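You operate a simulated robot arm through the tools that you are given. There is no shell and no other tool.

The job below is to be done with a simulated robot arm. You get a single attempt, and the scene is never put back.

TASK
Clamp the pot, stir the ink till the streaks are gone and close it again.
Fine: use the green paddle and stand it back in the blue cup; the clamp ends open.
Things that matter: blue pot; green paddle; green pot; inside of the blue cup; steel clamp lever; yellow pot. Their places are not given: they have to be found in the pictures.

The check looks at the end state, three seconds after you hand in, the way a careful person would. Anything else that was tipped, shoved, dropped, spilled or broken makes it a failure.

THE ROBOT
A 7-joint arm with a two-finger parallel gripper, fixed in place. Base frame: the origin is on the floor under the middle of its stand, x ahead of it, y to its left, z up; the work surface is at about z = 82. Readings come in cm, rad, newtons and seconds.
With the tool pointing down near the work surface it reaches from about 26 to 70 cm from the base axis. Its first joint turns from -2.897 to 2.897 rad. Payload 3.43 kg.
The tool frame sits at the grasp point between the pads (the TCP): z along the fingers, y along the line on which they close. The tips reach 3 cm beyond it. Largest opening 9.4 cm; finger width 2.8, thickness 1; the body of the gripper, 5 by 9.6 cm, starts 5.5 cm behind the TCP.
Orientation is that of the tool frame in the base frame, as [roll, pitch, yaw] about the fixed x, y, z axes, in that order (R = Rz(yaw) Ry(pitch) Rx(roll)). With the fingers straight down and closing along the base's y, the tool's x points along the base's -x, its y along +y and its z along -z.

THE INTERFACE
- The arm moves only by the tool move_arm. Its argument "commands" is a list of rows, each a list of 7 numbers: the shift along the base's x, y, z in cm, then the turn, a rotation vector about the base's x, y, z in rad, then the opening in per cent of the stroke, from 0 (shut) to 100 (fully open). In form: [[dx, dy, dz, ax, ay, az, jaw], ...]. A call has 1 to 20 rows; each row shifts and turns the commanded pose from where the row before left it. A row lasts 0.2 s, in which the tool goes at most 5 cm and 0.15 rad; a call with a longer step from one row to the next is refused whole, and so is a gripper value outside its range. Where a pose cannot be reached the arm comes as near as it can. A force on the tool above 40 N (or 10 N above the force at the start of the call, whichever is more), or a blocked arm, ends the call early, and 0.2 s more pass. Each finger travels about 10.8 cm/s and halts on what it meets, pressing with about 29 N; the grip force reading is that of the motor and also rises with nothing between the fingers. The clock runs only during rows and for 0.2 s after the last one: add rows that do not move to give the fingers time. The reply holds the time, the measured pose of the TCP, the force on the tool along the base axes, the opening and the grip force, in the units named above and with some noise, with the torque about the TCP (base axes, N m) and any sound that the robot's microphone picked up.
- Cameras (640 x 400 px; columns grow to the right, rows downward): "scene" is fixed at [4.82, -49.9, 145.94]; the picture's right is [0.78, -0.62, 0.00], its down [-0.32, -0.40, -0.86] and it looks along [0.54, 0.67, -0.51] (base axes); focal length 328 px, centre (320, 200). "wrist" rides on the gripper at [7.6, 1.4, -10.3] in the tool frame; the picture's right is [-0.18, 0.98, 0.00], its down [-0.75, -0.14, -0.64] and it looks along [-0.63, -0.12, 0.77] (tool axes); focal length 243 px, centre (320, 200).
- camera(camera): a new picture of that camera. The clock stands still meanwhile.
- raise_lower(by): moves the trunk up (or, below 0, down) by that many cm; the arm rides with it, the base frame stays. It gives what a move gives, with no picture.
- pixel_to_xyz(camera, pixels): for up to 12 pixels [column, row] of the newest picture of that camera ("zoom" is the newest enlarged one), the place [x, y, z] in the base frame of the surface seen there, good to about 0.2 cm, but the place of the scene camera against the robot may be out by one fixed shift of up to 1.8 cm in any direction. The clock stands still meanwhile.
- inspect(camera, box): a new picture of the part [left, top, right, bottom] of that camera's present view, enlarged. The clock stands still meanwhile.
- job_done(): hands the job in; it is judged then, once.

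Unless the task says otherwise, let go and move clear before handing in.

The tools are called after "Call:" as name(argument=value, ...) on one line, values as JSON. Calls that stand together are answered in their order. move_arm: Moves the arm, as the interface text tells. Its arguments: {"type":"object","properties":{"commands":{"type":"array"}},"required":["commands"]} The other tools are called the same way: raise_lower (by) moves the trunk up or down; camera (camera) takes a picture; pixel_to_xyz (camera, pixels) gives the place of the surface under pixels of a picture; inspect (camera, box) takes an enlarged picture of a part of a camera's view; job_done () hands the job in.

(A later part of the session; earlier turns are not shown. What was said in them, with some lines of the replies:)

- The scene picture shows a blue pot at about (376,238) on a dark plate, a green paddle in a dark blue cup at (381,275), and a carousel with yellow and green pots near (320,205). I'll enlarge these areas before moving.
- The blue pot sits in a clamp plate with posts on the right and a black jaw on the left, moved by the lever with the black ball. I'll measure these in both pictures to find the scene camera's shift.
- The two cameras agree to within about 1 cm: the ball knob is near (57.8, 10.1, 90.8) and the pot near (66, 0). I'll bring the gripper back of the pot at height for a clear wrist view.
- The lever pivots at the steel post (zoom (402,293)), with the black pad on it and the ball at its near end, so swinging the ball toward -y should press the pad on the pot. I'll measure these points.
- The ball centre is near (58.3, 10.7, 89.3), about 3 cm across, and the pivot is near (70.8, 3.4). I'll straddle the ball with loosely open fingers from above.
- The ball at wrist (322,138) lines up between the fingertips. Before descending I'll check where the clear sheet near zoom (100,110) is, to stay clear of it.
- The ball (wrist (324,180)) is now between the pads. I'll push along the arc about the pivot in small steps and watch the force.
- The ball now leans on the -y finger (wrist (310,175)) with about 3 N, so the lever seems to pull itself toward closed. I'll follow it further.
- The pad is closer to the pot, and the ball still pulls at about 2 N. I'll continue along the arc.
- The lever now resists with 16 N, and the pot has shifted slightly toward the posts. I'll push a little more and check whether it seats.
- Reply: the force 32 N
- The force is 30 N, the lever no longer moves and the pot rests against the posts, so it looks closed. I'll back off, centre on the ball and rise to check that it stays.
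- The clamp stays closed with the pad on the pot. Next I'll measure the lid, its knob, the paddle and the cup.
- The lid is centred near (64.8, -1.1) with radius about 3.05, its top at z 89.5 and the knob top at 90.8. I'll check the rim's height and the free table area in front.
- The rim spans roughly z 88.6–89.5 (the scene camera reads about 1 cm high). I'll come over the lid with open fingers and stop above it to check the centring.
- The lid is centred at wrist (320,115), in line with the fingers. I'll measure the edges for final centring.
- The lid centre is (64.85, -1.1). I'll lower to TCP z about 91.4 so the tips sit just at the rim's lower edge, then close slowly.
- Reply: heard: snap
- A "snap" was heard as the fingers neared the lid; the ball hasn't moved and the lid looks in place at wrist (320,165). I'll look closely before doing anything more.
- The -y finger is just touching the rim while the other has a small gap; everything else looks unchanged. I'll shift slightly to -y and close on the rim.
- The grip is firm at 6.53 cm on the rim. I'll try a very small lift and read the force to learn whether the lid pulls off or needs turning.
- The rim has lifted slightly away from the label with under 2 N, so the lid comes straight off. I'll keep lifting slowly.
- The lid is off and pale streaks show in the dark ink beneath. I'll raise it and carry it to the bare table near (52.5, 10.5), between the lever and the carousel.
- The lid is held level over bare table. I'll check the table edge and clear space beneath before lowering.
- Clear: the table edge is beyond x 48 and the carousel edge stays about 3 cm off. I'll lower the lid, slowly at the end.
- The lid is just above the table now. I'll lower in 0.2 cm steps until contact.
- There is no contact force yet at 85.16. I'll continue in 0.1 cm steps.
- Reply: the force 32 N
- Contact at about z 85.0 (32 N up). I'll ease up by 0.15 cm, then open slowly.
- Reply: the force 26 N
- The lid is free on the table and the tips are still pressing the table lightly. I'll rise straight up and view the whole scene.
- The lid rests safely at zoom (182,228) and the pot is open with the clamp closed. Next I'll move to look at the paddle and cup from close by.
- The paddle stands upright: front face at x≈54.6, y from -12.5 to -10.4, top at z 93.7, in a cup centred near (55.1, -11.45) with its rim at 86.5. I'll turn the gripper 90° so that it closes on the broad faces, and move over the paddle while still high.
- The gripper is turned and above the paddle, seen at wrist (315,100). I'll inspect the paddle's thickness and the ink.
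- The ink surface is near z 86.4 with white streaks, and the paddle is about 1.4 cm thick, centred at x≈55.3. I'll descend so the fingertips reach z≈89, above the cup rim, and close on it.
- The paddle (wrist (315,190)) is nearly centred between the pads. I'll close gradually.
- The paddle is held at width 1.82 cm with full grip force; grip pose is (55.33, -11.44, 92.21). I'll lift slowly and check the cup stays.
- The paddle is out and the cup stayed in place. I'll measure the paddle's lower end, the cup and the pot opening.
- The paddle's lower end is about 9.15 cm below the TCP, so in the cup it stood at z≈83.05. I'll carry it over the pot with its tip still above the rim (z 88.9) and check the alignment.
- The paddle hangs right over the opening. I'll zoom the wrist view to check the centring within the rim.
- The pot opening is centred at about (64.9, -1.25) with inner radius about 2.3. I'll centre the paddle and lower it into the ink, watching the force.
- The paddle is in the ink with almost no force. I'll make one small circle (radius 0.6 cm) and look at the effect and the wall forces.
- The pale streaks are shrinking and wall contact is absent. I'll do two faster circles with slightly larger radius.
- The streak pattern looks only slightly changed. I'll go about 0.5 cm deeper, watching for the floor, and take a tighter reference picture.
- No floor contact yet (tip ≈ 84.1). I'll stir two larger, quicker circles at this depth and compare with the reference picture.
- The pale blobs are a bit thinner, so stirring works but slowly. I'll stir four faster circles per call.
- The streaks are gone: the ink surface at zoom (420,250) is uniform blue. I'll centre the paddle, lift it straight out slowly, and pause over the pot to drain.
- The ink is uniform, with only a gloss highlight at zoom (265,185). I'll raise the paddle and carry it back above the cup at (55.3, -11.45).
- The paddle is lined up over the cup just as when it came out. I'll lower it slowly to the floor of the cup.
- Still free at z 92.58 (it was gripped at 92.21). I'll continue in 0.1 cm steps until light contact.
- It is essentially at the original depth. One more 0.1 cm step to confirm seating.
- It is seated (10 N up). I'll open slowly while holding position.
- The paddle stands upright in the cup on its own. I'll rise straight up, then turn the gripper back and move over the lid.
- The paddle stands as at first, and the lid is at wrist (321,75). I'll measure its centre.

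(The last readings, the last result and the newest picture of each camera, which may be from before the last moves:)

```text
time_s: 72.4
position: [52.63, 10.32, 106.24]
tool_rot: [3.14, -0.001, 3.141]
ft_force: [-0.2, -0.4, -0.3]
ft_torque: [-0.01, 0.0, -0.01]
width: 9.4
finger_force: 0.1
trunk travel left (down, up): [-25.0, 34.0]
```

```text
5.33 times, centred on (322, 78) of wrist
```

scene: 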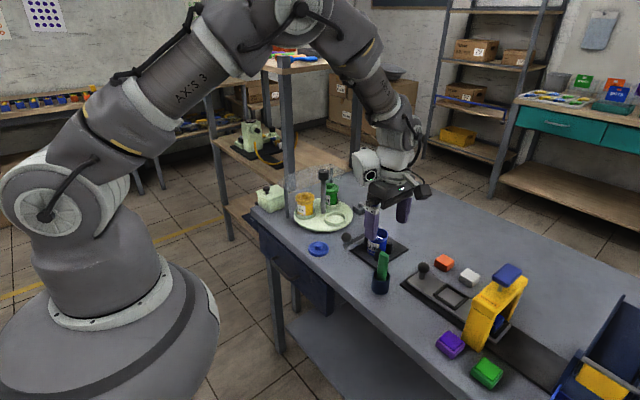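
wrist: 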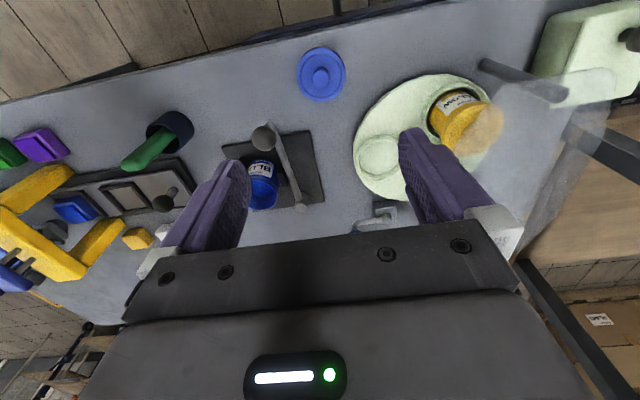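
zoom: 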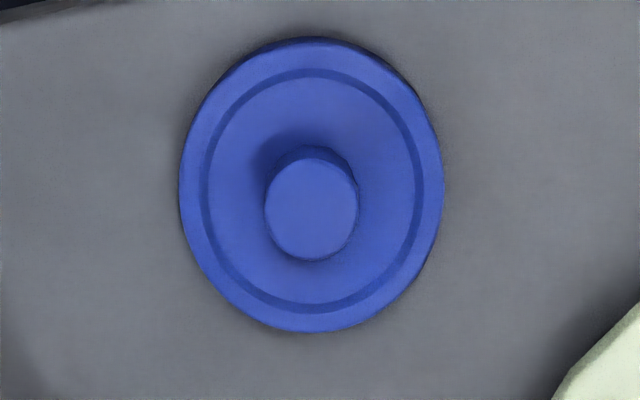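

The lid centre is (52.4, 10.5). I'll descend with the fingers open around it, stopping just above the table.

Call:
move_arm(commands=[[-0.1, 0.1, -4, 0, 0, 0, 100], [-0.08, 0.08, -4, 0, 0, 0, 100], [0, 0, -4, 0, 0, 0, 100], [0, 0, -4, 0, 0, 0, 100], [0, 0, -3, 0, 0, 0, 100], [0, 0, -1.2, 0, 0, 0, 100], [0, 0, -0.5, 0, 0, 0, 100], [0, 0, 0, 0, 0, 0, 100], [0, 0, 0, 0, 0, 0, 100]])

Call:
camera(camera="wrist")

```text
time_s: 74.4
position: [52.23, 10.56, 85.45]
tool_rot: [-3.141, 0.0, 3.141]
ft_force: [0.4, -0.8, -0.2]
ft_torque: [-0.04, -0.03, 0.0]
width: 9.39
finger_force: 0.0
trunk travel left (down, up): [-25.0, 34.0]
```

```text
taken
```

wrist: 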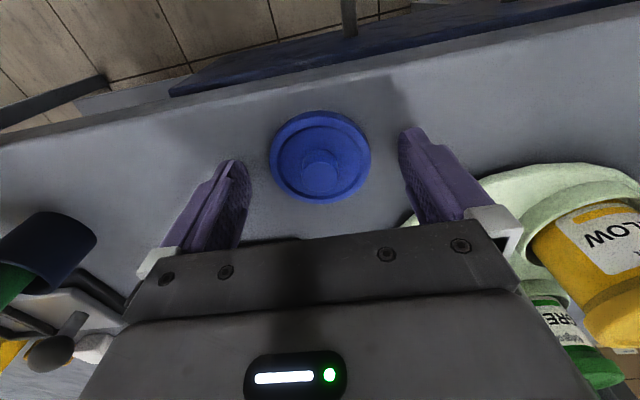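

The lid is centred between the fingers. I'll lower 0.2 cm more and close on the rim.

Call:
move_arm(commands=[[0.1, 0, -0.2, 0, 0, 0, 100], [0, 0, 0, 0, 0, 0, 85], [0, 0, 0, 0, 0, 0, 76], [0, 0, 0, 0, 0, 0, 71], [0, 0, 0, 0, 0, 0, 67], [0, 0, 0, 0, 0, 0, 60], [0, 0, 0, 0, 0, 0, 50], [0, 0, 0, 0, 0, 0, 50]])

Call:
camera(camera="wrist")

```text
time_s: 76.2
position: [52.46, 10.58, 85.31]
tool_rot: [3.141, 0.0, 3.14]
ft_force: [-0.9, -0.3, 0.0]
ft_torque: [0.0, 0.02, -0.03]
width: 6.47
finger_force: 28.8
trunk travel left (down, up): [-25.0, 34.0]
```

```text
taken
```

wrist: 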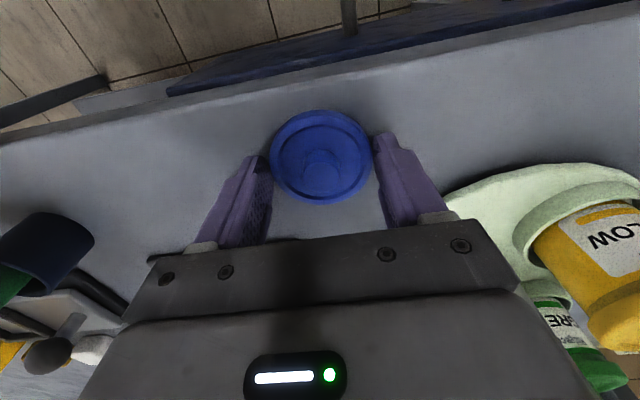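

The lid is gripped at TCP (52.46, 10.58, 85.31). I'll lift it and stop short of the pot to measure the opening again.

Call:
move_arm(commands=[[0, 0, 0.5, 0, 0, 0, 50], [0, 0, 2, 0, 0, 0, 50], [0, 0, 3.5, 0, 0, 0, 50], [0, 0, 4, 0, 0, 0, 50], [0, 0, 4.5, 0, 0, 0, 50], [0, 0, 4.5, 0, 0, 0, 50], [0, -2.5, 0, 0, 0, 0, 50], [0, -3, 0, 0, 0, 0, 50], [0, -3, 0, 0, 0, 0, 50], [0, -3.2, 0, 0, 0, 0, 50], [0, 0, 0, 0, 0, 0, 50], [0, 0, 0, 0, 0, 0, 50]])

Call:
camera(camera="wrist")

Call:
inspect(camera="wrist", box=[270, 150, 370, 230])

```text
time_s: 78.8
position: [52.43, -1.04, 104.29]
tool_rot: [-3.141, -0.001, -3.141]
ft_force: [0.3, 0.0, -0.5]
ft_torque: [0.02, -0.03, 0.0]
width: 6.43
finger_force: 28.6
trunk travel left (down, up): [-25.0, 34.0]
```

```text
taken
```

wrist: 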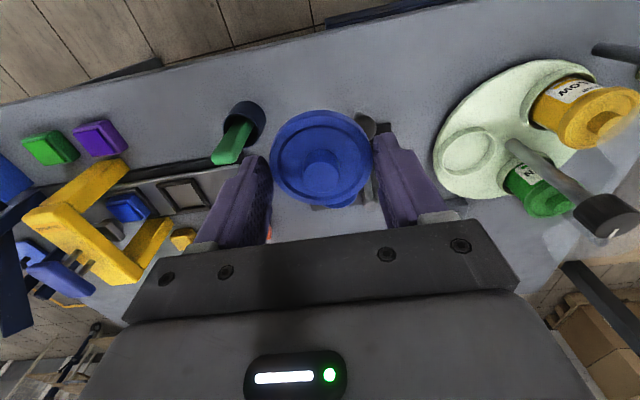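

```text
5.00 times, centred on (320, 190) of wrist
```

zoom: 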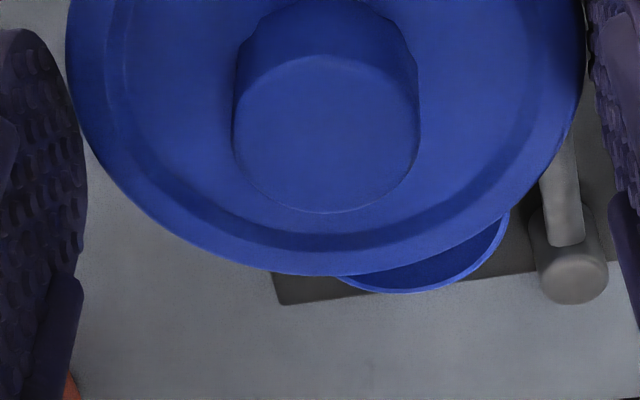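

The held lid hides the pot here, but the scene views before and after stirring show the pot unmoved at (64.9, -1.25). I'll move over it, staying high, and check from the wrist again.

Call:
move_arm(commands=[[2.5, 0, 0, 0, 0, 0, 50], [3, 0, 0, 0, 0, 0, 50], [3, -0.1, 0, 0, 0, 0, 50], [3, -0.1, 0, 0, 0, 0, 50], [0.95, 0, -1, 0, 0, 0, 50], [0, 0, -3, 0, 0, 0, 50], [0, 0, -2, 0, 0, 0, 50], [0, 0, 0, 0, 0, 0, 50], [0, 0, 0, 0, 0, 0, 50]])

Call:
camera(camera="wrist")

Call:
inspect(camera="wrist", box=[250, 60, 390, 210])

Call:
inspect(camera="scene", box=[340, 190, 420, 270])

```text
time_s: 80.8
position: [65.15, -1.25, 98.25]
tool_rot: [-3.141, 0.0, 3.141]
ft_force: [-0.9, 0.8, -0.2]
ft_torque: [-0.02, 0.03, 0.01]
width: 6.45
finger_force: 29.0
trunk travel left (down, up): [-25.0, 34.0]
```

```text
taken
```

wrist: 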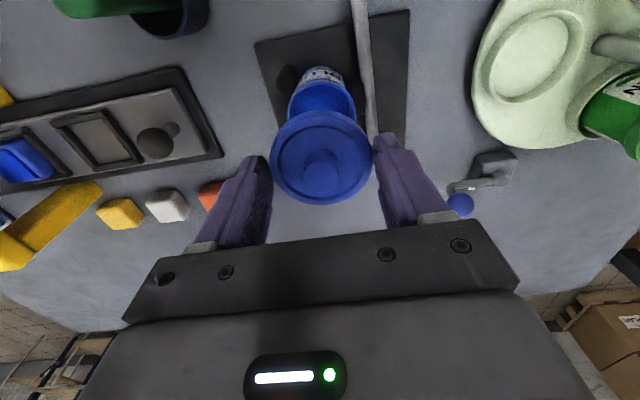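

```text
2.67 times, centred on (320, 135) of wrist
```

zoom: 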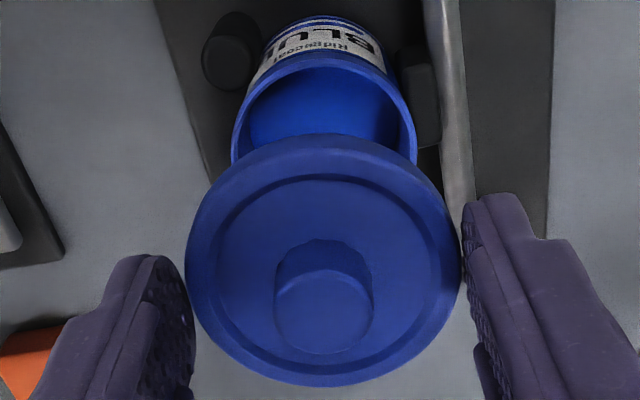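

```text
5.00 times, centred on (380, 230) of scene
```

zoom: 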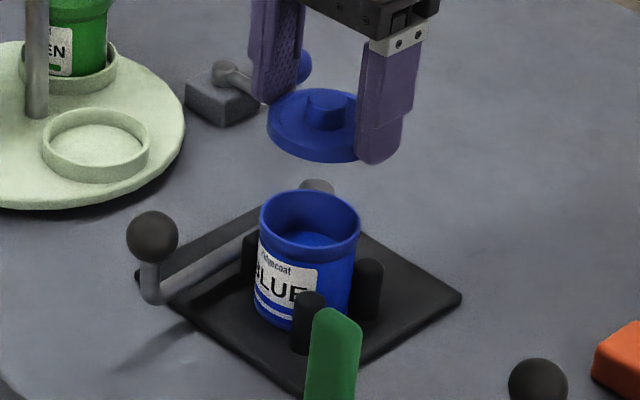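

The pot's mouth shows uniform ink at zoom (320,105). I'll measure the visible rim and the held lid to align them.

Call:
pixel_to_xyz(camera="zoom", pixels=[[236, 150], [412, 150], [320, 62], [245, 115], [398, 105], [270, 80], [375, 78], [325, 310], [190, 260], [456, 250], [325, 380], [325, 140]])

```text
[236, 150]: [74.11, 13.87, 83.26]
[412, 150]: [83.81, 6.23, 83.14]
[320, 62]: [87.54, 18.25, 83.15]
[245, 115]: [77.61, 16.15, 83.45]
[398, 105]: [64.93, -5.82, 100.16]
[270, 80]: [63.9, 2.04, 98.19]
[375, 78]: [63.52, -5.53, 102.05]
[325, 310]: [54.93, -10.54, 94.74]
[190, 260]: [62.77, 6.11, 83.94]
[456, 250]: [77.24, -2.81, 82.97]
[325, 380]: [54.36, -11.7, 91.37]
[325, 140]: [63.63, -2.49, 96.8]
```

The newest zoom was the scene's, so those readings don't apply. I'll take the wrist zoom again and query that.

Call:
inspect(camera="wrist", box=[250, 60, 390, 210])

Call:
pixel_to_xyz(camera="zoom", pixels=[[236, 150], [412, 150], [320, 62], [245, 115], [403, 110], [270, 80], [375, 78], [325, 310], [192, 260], [456, 250], [325, 380], [325, 140]])

```text
2.67 times, centred on (320, 135) of wrist
```

zoom: 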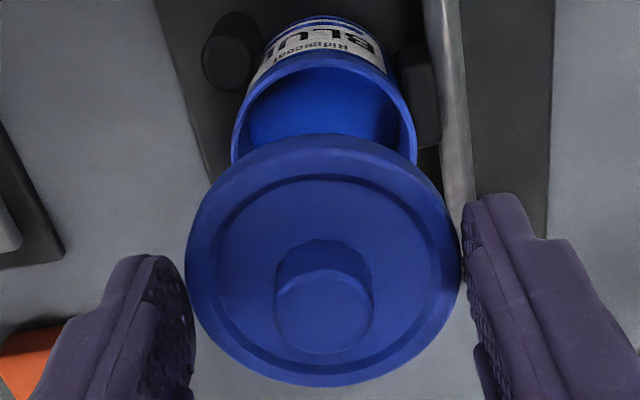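

```text
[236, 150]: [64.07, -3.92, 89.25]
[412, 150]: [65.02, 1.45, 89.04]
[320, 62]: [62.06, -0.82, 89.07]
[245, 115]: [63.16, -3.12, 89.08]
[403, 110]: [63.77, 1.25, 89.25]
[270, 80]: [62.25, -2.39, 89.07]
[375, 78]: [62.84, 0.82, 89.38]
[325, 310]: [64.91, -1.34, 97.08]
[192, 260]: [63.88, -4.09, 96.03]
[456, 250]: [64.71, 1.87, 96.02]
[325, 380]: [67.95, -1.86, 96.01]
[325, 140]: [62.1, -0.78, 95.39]
```

The pot mouth fits a circle at (64.8, -1.25), and the lid's centre is about 0.2 cm too far in x. I'll correct and lower to just above the rim.

Call:
move_arm(commands=[[-0.2, 0, -1, 0, 0, 0, 50], [0, 0, -2, 0, 0, 0, 50], [0, 0, -1.5, 0, 0, 0, 50], [0, 0, -0.4, 0, 0, 0, 50], [0, 0, 0, 0, 0, 0, 50], [0, 0, 0, 0, 0, 0, 50]])

Call:
inspect(camera="scene", box=[350, 205, 410, 260])

Call:
inspect(camera="wrist", box=[250, 60, 390, 210])

```text
time_s: 82.2
position: [64.65, -1.23, 93.39]
tool_rot: [-3.141, 0.0, -3.141]
ft_force: [-0.1, -0.3, 1.2]
ft_torque: [0.01, 0.01, 0.03]
width: 6.43
finger_force: 28.8
trunk travel left (down, up): [-25.0, 34.0]
```

```text
7.27 times, centred on (380, 232) of scene
```

zoom: 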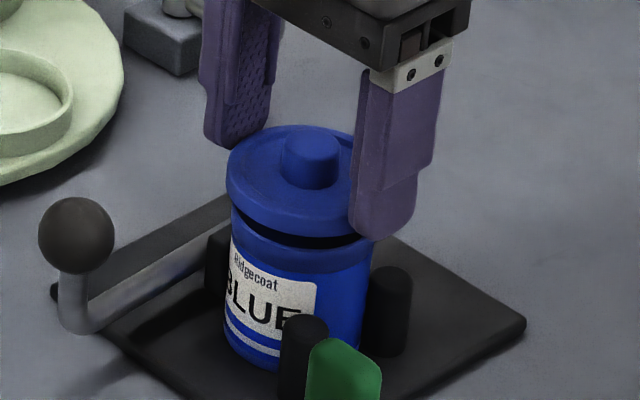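

```text
2.67 times, centred on (320, 135) of wrist
```

zoom: 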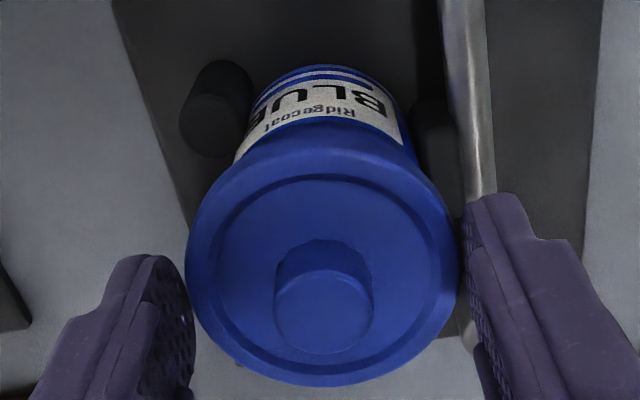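

The lid hovers about 1 cm above its seat. I'll measure the lid in this view to refine the centring before seating.

Call:
pixel_to_xyz(camera="zoom", pixels=[[325, 310], [278, 300], [370, 300], [325, 350], [325, 265], [192, 260], [456, 250], [325, 380], [320, 145], [190, 240], [455, 230], [325, 280]])

Call:
inspect(camera="wrist", box=[265, 75, 375, 215])

```text
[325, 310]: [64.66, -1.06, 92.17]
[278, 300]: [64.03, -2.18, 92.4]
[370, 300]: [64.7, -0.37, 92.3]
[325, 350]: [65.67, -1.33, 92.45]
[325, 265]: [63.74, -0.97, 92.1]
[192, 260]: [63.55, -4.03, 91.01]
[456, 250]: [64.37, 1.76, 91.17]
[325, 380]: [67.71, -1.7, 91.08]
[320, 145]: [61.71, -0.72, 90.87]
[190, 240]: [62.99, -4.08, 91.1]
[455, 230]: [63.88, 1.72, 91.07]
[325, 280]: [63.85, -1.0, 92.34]
```

```text
2.86 times, centred on (320, 145) of wrist
```

zoom: 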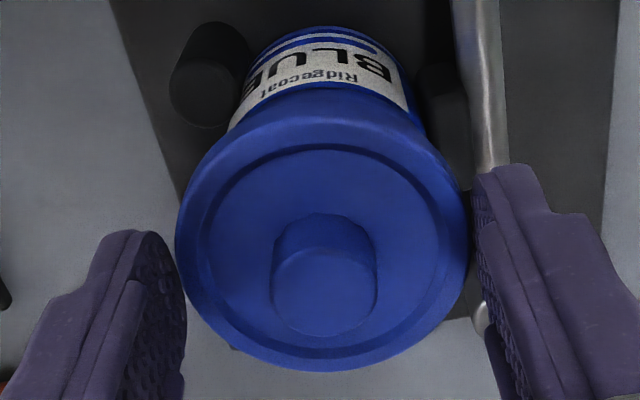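

The lid centre is (64.7, -1.2), so a shift of about +0.12 cm in x is needed. I'll correct and lower gently while watching the force.

Call:
move_arm(commands=[[0.12, -0.03, -0.3, 0, 0, 0, 50], [0, 0, -0.3, 0, 0, 0, 50], [0, 0, -0.2, 0, 0, 0, 50], [0, 0, -0.2, 0, 0, 0, 50], [0, 0, 0, 0, 0, 0, 50]])

Call:
inspect(camera="scene", box=[350, 205, 410, 260])

```text
time_s: 83.4
position: [64.78, -1.32, 92.46]
tool_rot: [3.141, 0.0, -3.141]
ft_force: [0.2, 0.0, -0.2]
ft_torque: [0.01, 0.01, 0.0]
width: 6.44
finger_force: 28.6
trunk travel left (down, up): [-25.0, 34.0]
```

```text
7.27 times, centred on (380, 232) of scene
```

zoom: 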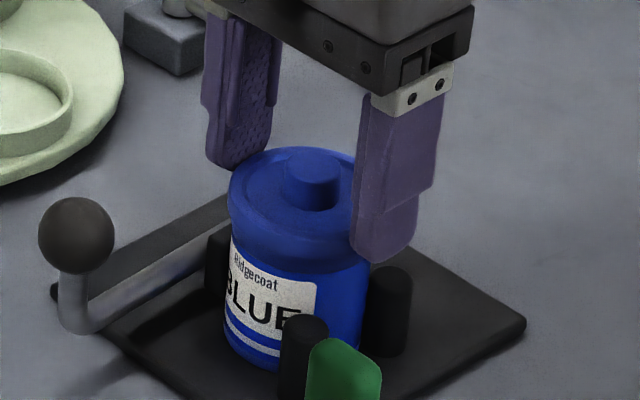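

Still free at 92.46, with the lid about 0.6 cm above its seat. I'll continue in 0.15 cm steps.

Call:
move_arm(commands=[[0, 0, -0.15, 0, 0, 0, 50], [0, 0, -0.15, 0, 0, 0, 50], [0, 0, -0.1, 0, 0, 0, 50], [0, 0, 0, 0, 0, 0, 50]])

Call:
inspect(camera="scene", box=[350, 205, 410, 260])

```text
time_s: 84.4
position: [64.72, -1.32, 92.14]
tool_rot: [3.141, 0.002, 3.141]
ft_force: [1.6, -1.7, 17.4]
ft_torque: [0.46, -0.09, -0.07]
width: 6.46
finger_force: 28.6
trunk travel left (down, up): [-25.0, 34.0]
```

```text
7.27 times, centred on (380, 232) of scene
```

zoom: 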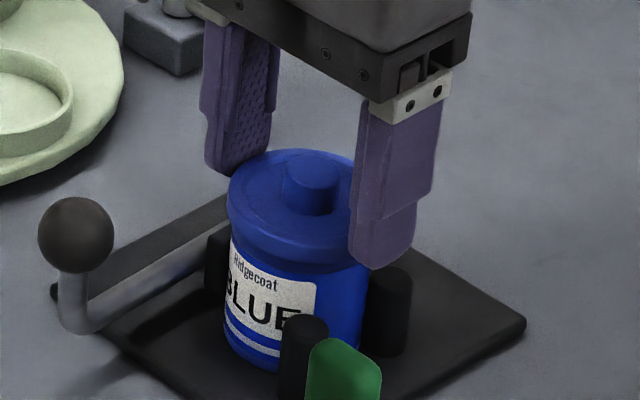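

Contact at 17 N with a torque of 0.46 N·m about x means the +y side of the lid's skirt is catching the rim. I'll back up 0.3 cm, shift 0.15 cm to +y and try again.

Call:
move_arm(commands=[[0, 0, 0.3, 0, 0, 0, 50], [0.05, 0.15, 0, 0, 0, 0, 50], [0, 0, -0.15, 0, 0, 0, 50], [0, 0, -0.1, 0, 0, 0, 50], [0, 0, 0, 0, 0, 0, 50]])

Call:
inspect(camera="wrist", box=[265, 75, 375, 215])

```text
time_s: 85.6
position: [64.86, -1.15, 91.97]
tool_rot: [3.141, 0.001, 3.141]
ft_force: [0.4, 0.1, -0.2]
ft_torque: [-0.01, 0.0, 0.02]
width: 6.44
finger_force: 28.9
trunk travel left (down, up): [-25.0, 34.0]
```

```text
2.86 times, centred on (320, 145) of wrist
```

zoom: 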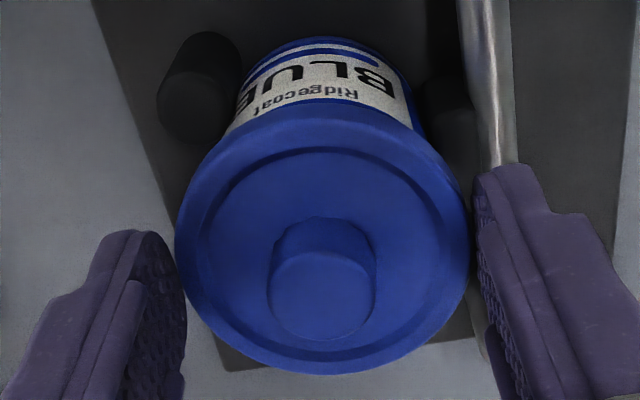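

It has gone past the earlier contact height with no force, so the shift helped. I'll continue lowering in 0.1 cm steps.

Call:
move_arm(commands=[[0, 0, -0.1, 0, 0, 0, 50], [0, 0, -0.1, 0, 0, 0, 50], [0, 0, -0.1, 0, 0, 0, 50], [0, 0, 0, 0, 0, 0, 50]])

Call:
inspect(camera="scene", box=[350, 205, 410, 260])

```text
time_s: 86.6
position: [64.88, -1.25, 91.72]
tool_rot: [-3.138, 0.0, -3.14]
ft_force: [-3.9, -1.3, 6.1]
ft_torque: [-0.47, 0.08, 0.1]
width: 6.45
finger_force: 28.7
trunk travel left (down, up): [-25.0, 34.0]
heard: snap
```

```text
7.27 times, centred on (380, 232) of scene
```

zoom: 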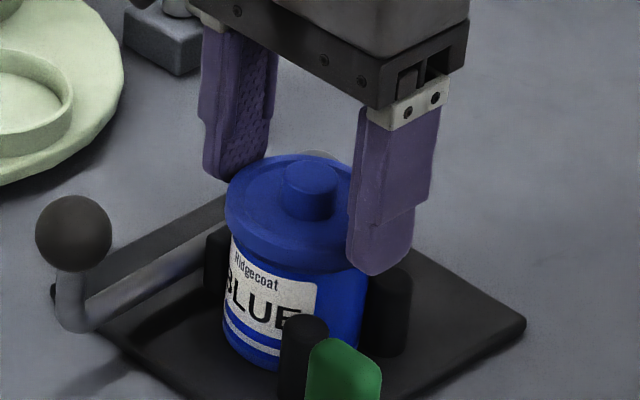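

Another "snap" was heard, and only 6 N of force remains, so the lid seems to be seating. I'll check whether it's level and its height against the original (rim top 89.5, knob 90.75).

Call:
inspect(camera="wrist", box=[265, 75, 375, 215])

Call:
pixel_to_xyz(camera="zoom", pixels=[[325, 300], [290, 290], [365, 290], [195, 250], [455, 240], [320, 365], [320, 125], [250, 200], [400, 200], [230, 320], [430, 310], [320, 190]])

```text
2.86 times, centred on (320, 145) of wrist
```

zoom: 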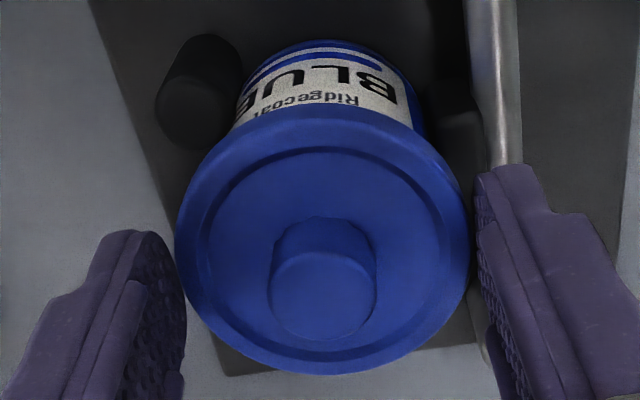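

```text
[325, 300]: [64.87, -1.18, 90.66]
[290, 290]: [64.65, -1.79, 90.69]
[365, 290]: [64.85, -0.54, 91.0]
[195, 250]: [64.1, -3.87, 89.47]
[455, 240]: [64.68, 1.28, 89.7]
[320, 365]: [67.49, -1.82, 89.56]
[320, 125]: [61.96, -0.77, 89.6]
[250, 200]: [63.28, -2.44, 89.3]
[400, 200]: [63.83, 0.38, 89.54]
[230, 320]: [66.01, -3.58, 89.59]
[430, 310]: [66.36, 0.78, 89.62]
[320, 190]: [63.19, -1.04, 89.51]
```

The lid's top reads about 89.55 and the knob 90.7, the same as when closed originally. I'll open the fingers gently and check again.

Call:
move_arm(commands=[[0, 0, 0, 0, 0, 0, 68], [0, 0, 0, 0, 0, 0, 71], [0, 0, 0, 0, 0, 0, 76], [0, 0, 0, 0, 0, 0, 85], [0, 0, 0, 0, 0, 0, 95], [0, 0, 0, 0, 0, 0, 95]])

Call:
inspect(camera="wrist", box=[265, 75, 375, 215])

Call:
pixel_to_xyz(camera="zoom", pixels=[[325, 300], [290, 290], [365, 290], [195, 250], [455, 240], [320, 365], [320, 125], [250, 200], [400, 200], [230, 320], [430, 310], [320, 190]])

```text
time_s: 88.0
position: [64.82, -1.19, 91.67]
tool_rot: [3.141, 0.0, 3.141]
ft_force: [-0.6, -0.5, 0.1]
ft_torque: [-0.02, 0.0, 0.01]
width: 8.91
finger_force: 0.1
trunk travel left (down, up): [-25.0, 34.0]
```

```text
2.86 times, centred on (320, 145) of wrist
```

zoom: 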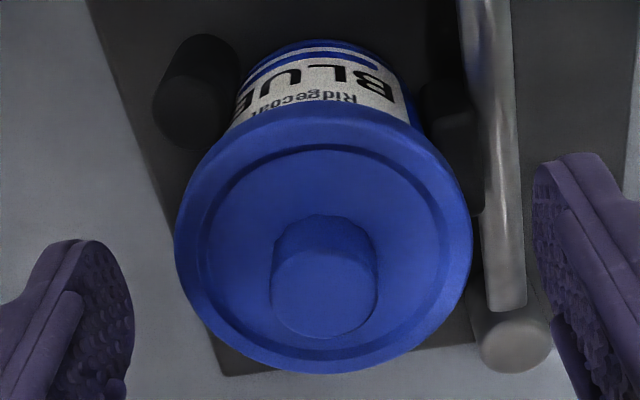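

```text
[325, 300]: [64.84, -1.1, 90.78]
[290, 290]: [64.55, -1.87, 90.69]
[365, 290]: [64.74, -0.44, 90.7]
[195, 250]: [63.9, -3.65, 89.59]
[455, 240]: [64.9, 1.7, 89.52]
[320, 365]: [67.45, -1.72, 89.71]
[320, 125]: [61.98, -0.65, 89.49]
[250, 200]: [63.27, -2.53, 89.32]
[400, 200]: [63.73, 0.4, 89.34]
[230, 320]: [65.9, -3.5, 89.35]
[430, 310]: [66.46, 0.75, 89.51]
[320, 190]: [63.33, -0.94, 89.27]
```

The lid is level at its original height and stayed on when released. I'll rise clear and then move above the lever's ball at about (56.3, 2.7).

Call:
move_arm(commands=[[0, 0, 1.5, 0, 0, 0, 100], [0, 0, 3, 0, 0, 0, 100], [0, 0, 4, 0, 0, 0, 100], [0, 0, 3, 0, 0, 0, 80], [-2.8, 1.3, 0, 0, 0, 0, 60], [-2.8, 1.3, 0, 0, 0, 0, 43], [-2.9, 1.3, 0, 0, 0, 0, 43], [0, 0, -3, 0, 0, 0, 43], [0, 0, -3, 0, 0, 0, 43], [0, 0, 0, 0, 0, 0, 43], [0, 0, 0, 0, 0, 0, 43]])

Call:
camera(camera="wrist")

Call:
inspect(camera="scene", box=[340, 195, 420, 300])

```text
time_s: 90.4
position: [56.25, 2.78, 97.25]
tool_rot: [3.141, 0.0, 3.141]
ft_force: [0.7, -0.7, -0.3]
ft_torque: [0.0, 0.02, -0.01]
width: 4.04
finger_force: 0.1
trunk travel left (down, up): [-25.0, 34.0]
```

```text
taken
```

wrist: 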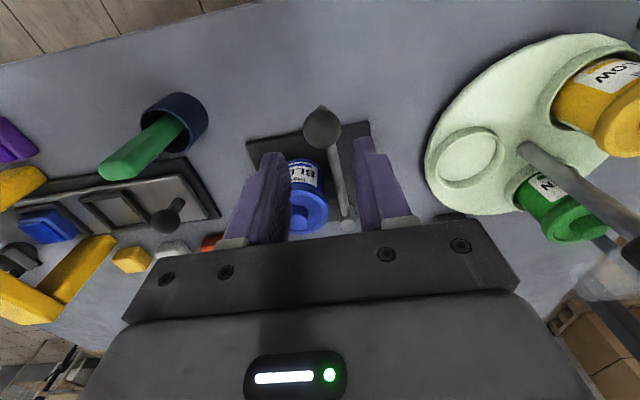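

```text
3.81 times, centred on (380, 248) of scene
```

zoom: 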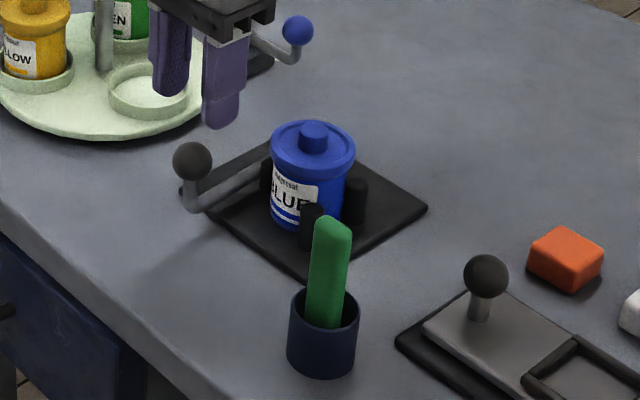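

The ball at wrist (322,128) is aligned with the fingers. I'll descend to straddle it.

Call:
move_arm(commands=[[0, 0, -2.5, 0, 0, 0, 43], [0, 0, -2.5, 0, 0, 0, 43], [0, 0, -1.7, 0, 0, 0, 43], [0, 0, 0, 0, 0, 0, 43], [0, 0, 0, 0, 0, 0, 43]])

Call:
camera(camera="wrist")

```text
time_s: 91.6
position: [56.18, 2.76, 90.49]
tool_rot: [-3.141, 0.001, 3.141]
ft_force: [1.3, 0.2, 0.4]
ft_torque: [0.03, 0.03, -0.01]
width: 4.03
finger_force: 0.0
trunk travel left (down, up): [-25.0, 34.0]
```

```text
taken
```

wrist: 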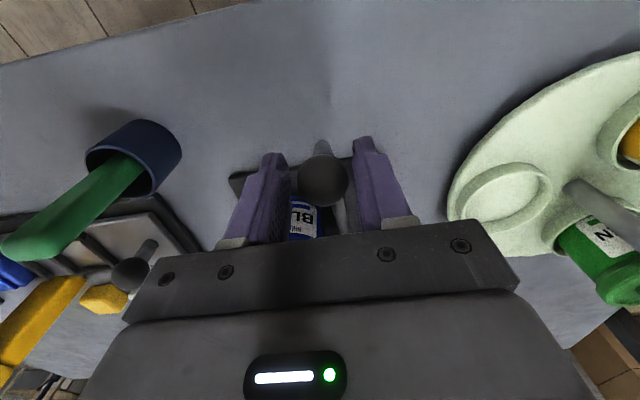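

The ball sits between the pads. I'll push it back toward +y along its arc, watching the force.

Call:
move_arm(commands=[[0, 0.6, 0, 0, 0, 0, 43], [0, 0.6, 0, 0, 0, 0, 43], [0.03, 0.6, 0, 0, 0, 0, 43], [0.06, 0.6, 0, 0, 0, 0, 43], [0.08, 0.6, 0, 0, 0, 0, 43], [0.1, 0.6, 0, 0, 0, 0, 43], [0, 0, 0, 0, 0, 0, 43]])

Call:
camera(camera="wrist")

Call:
inspect(camera="scene", box=[340, 195, 420, 270])

```text
time_s: 93.2
position: [56.48, 6.36, 90.6]
tool_rot: [-3.14, 0.0, 3.141]
ft_force: [0.3, -2.0, -0.1]
ft_torque: [-0.03, -0.03, 0.02]
width: 4.19
finger_force: 1.0
trunk travel left (down, up): [-25.0, 34.0]
```

```text
taken
```

wrist: 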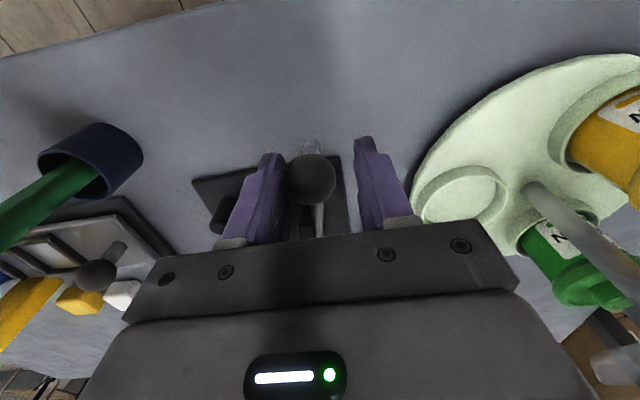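

```text
5.33 times, centred on (380, 232) of scene
```

zoom: 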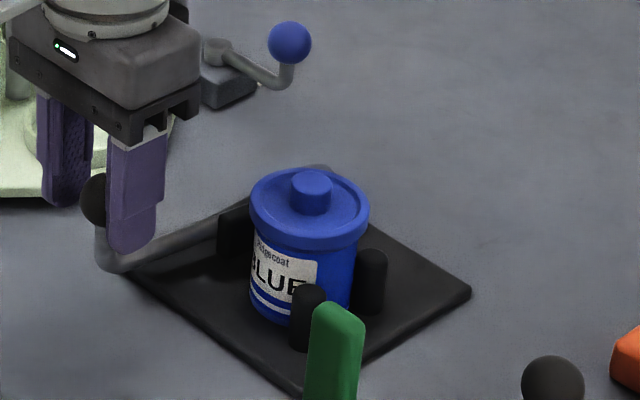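

The lever is swinging open with about 2 N of resistance and the pot stands free of the pad. I'll continue to the original open position.

Call:
move_arm(commands=[[0.13, 0.6, 0, 0, 0, 0, 43], [0.16, 0.6, 0, 0, 0, 0, 43], [0.19, 0.6, 0, 0, 0, 0, 43], [0.22, 0.6, 0, 0, 0, 0, 43], [0.25, 0.6, 0, 0, 0, 0, 43], [0.27, 0.6, 0, 0, 0, 0, 43], [0.3, 0.6, 0, 0, 0, 0, 43], [0, 0, 0, 0, 0, 0, 43]])

Call:
camera(camera="wrist")

Call:
inspect(camera="scene", box=[310, 180, 410, 270])

```text
time_s: 95.0
position: [57.98, 10.45, 90.46]
tool_rot: [3.14, 0.0, -3.141]
ft_force: [-0.7, 1.5, 0.3]
ft_torque: [-0.02, 0.01, 0.05]
width: 4.03
finger_force: 0.1
trunk travel left (down, up): [-25.0, 34.0]
```

```text
taken
```

wrist: 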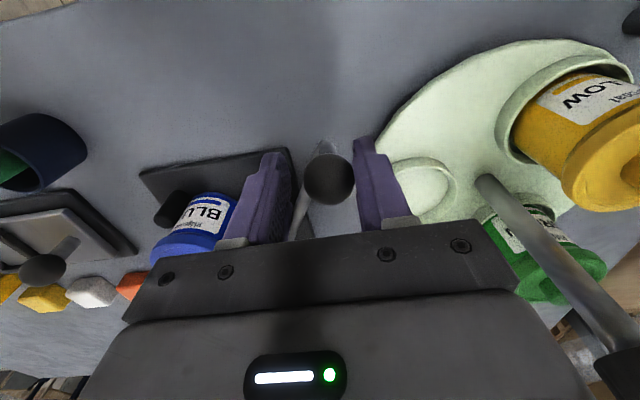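

```text
4.44 times, centred on (360, 225) of scene
```

zoom: 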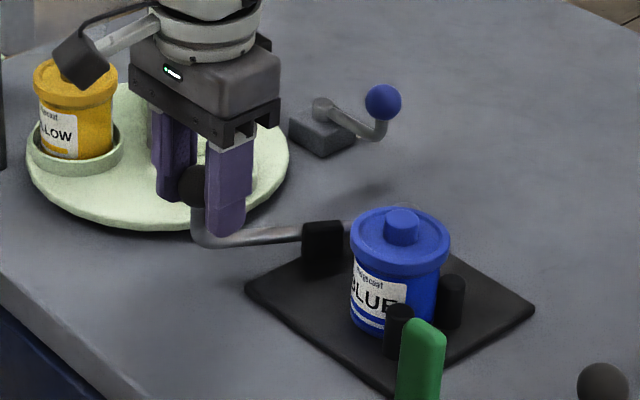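

The ball has moved over to its original open position (y≈10.7), ahead of the finger. I'll rise straight up and inspect everything.

Call:
move_arm(commands=[[0, 0.2, 0.5, 0, 0, 0, 50], [0, 0, 2, 0, 0, 0, 50], [0, 0, 4, 0, 0, 0, 50], [0, 0, 5, 0, 0, 0, 60], [-2, -2, 4, 0, 0, 0, 80], [-3, -4, 3, 0, 0, 0, 100], [-3, -4, 2, 0, 0, 0, 100], [0, 0, 0, 0, 0, 0, 100], [0, 0, 0, 0, 0, 0, 100]])

Call:
camera(camera="wrist")

Call:
camera(camera="scene")

Call:
inspect(camera="scene", box=[290, 180, 430, 300])

Call:
inspect(camera="wrist", box=[230, 80, 430, 220])

```text
refused: row 6 steps farther than a row can; nothing moved
```

```text
taken
```

wrist: 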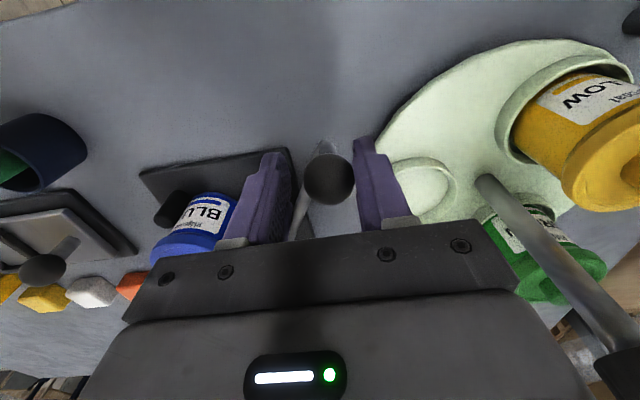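

```text
taken
```

scene: 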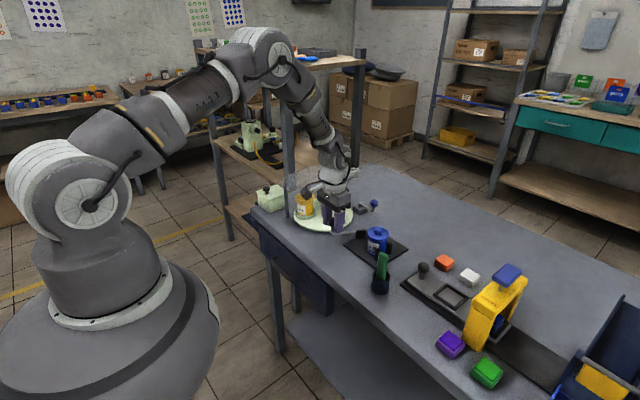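

```text
3.33 times, centred on (360, 240) of scene
```

zoom: 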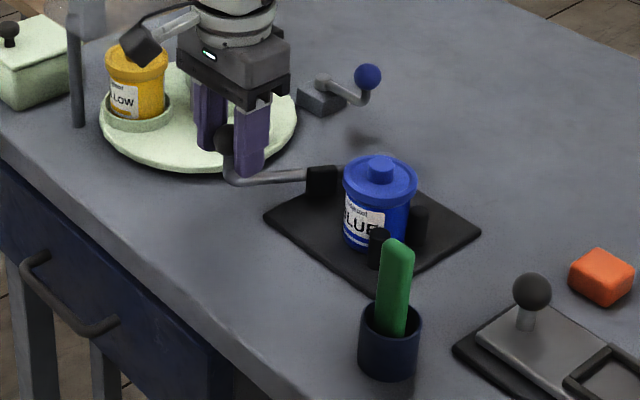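

```text
2.86 times, centred on (330, 150) of wrist
```

zoom: 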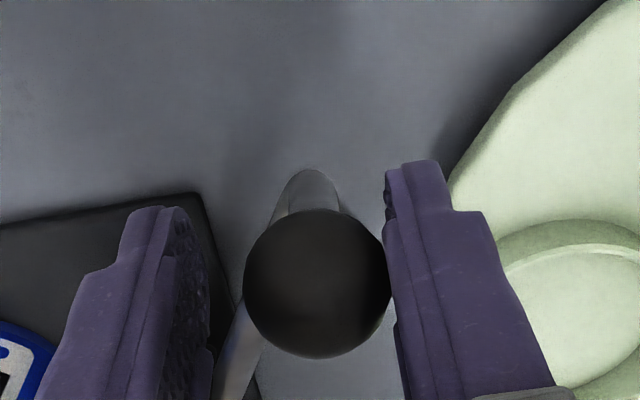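

That call was refused for too long a step and nothing moved; the ball rests lightly on the +y finger. I'll follow it 0.4 cm further so it can settle, then rise in shorter steps.

Call:
move_arm(commands=[[0.15, 0.3, 0, 0, 0, 0, 46], [0.1, 0.2, 0, 0, 0, 0, 50], [0, 0, 0, 0, 0, 0, 55], [0, 0, 0, 0, 0, 0, 55], [0, 0, 1, 0, 0, 0, 55], [0, 0, 2.5, 0, 0, 0, 55], [0, 0, 4, 0, 0, 0, 55], [0, 0, 4, 0, 0, 0, 60], [-1.5, -2, 3, 0, 0, 0, 80], [-2.5, -3, 2, 0, 0, 0, 100], [-2.5, -3, 2, 0, 0, 0, 100], [-2, -3, 1, 0, 0, 0, 100], [0, 0, 0, 0, 0, 0, 100], [0, 0, 0, 0, 0, 0, 100]])

Call:
camera(camera="wrist")

Call:
inspect(camera="scene", box=[290, 180, 430, 300])

Call:
inspect(camera="wrist", box=[230, 80, 430, 220])

```text
time_s: 98.0
position: [50.05, 0.02, 109.92]
tool_rot: [3.141, -0.001, -3.141]
ft_force: [-0.7, 0.5, 0.4]
ft_torque: [-0.04, 0.03, -0.02]
width: 9.38
finger_force: 0.0
trunk travel left (down, up): [-25.0, 34.0]
```

```text
taken
```

wrist: 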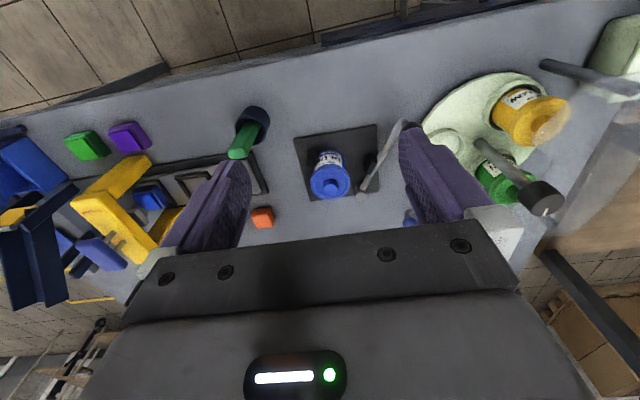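

```text
3.33 times, centred on (360, 240) of scene
```

zoom: 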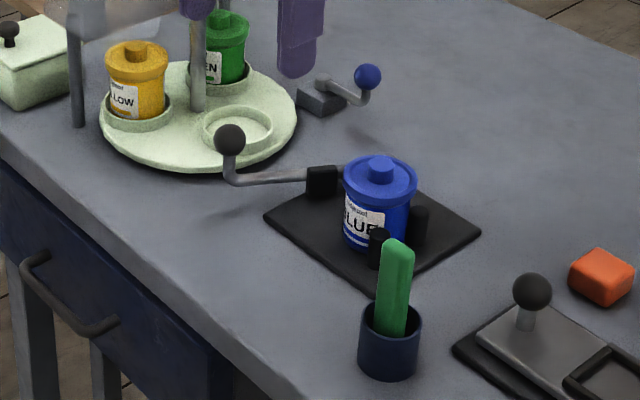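

```text
2.86 times, centred on (330, 150) of wrist
```

zoom: 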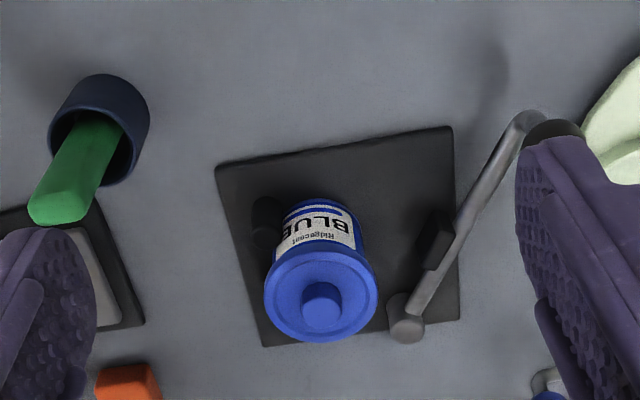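

The lever is back at its original open spot (scene (333,222)), the paddle stands in the cup and the pot is closed. I'll check the lid's height and level once more.

Call:
pixel_to_xyz(camera="zoom", pixels=[[322, 310], [275, 300], [368, 300], [320, 335], [320, 262], [290, 275], [355, 275], [80, 195], [98, 90], [405, 330], [545, 130], [320, 325]])

Call:
inspect(camera="scene", box=[355, 220, 400, 265])

```text
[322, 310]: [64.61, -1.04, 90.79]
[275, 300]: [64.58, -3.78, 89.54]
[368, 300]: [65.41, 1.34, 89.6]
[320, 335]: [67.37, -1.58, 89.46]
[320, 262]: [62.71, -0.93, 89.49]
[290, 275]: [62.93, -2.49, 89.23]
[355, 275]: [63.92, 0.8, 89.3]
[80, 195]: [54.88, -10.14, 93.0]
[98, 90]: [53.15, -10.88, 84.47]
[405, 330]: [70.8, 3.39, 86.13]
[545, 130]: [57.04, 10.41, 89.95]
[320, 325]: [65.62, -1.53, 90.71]
```

```text
8.89 times, centred on (378, 242) of scene
```

zoom: 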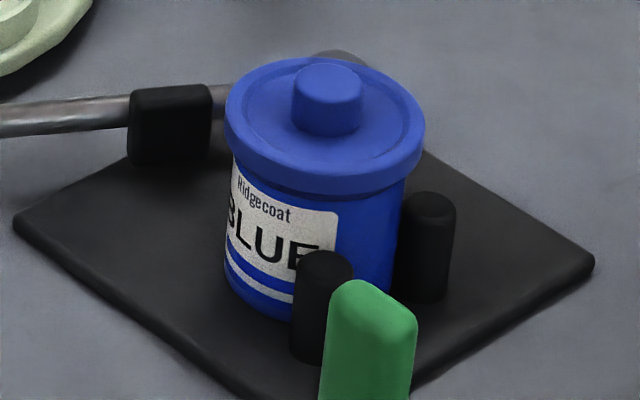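

The lid matches its original closed picture exactly (zoom (325,120), top 89.5, knob 90.75). The lever is open, the paddle stands in the cup, the other pots are untouched and the gripper is clear, so I'm handing in.

Call:
job_done()

```text
The job is handed in.
```

The job is finished and handed in; I haven't seen the judge's result. I took "the pot" to be the blue one, since it was already standing in the clamp.

- **Ink:** I clamped the blue pot, lifted the lid off and stirred with the green paddle until the surface showed uniform blue with no streaks.
- **Lid:** It is back on the pot. It snapped as it seated, and its height and position match the pictures from before it was opened.
- **Paddle:** It is standing upright in the blue cup again.
- **Clamp:** The steel lever is back in its original open position. The pot sits about 0.5 cm closer to the posts than at the start, because clamping pushed it against them.
- **Everything else:** The yellow and green pots look unmoved, and I saw no spills in the last pictures. The gripper is open and clear of the work.
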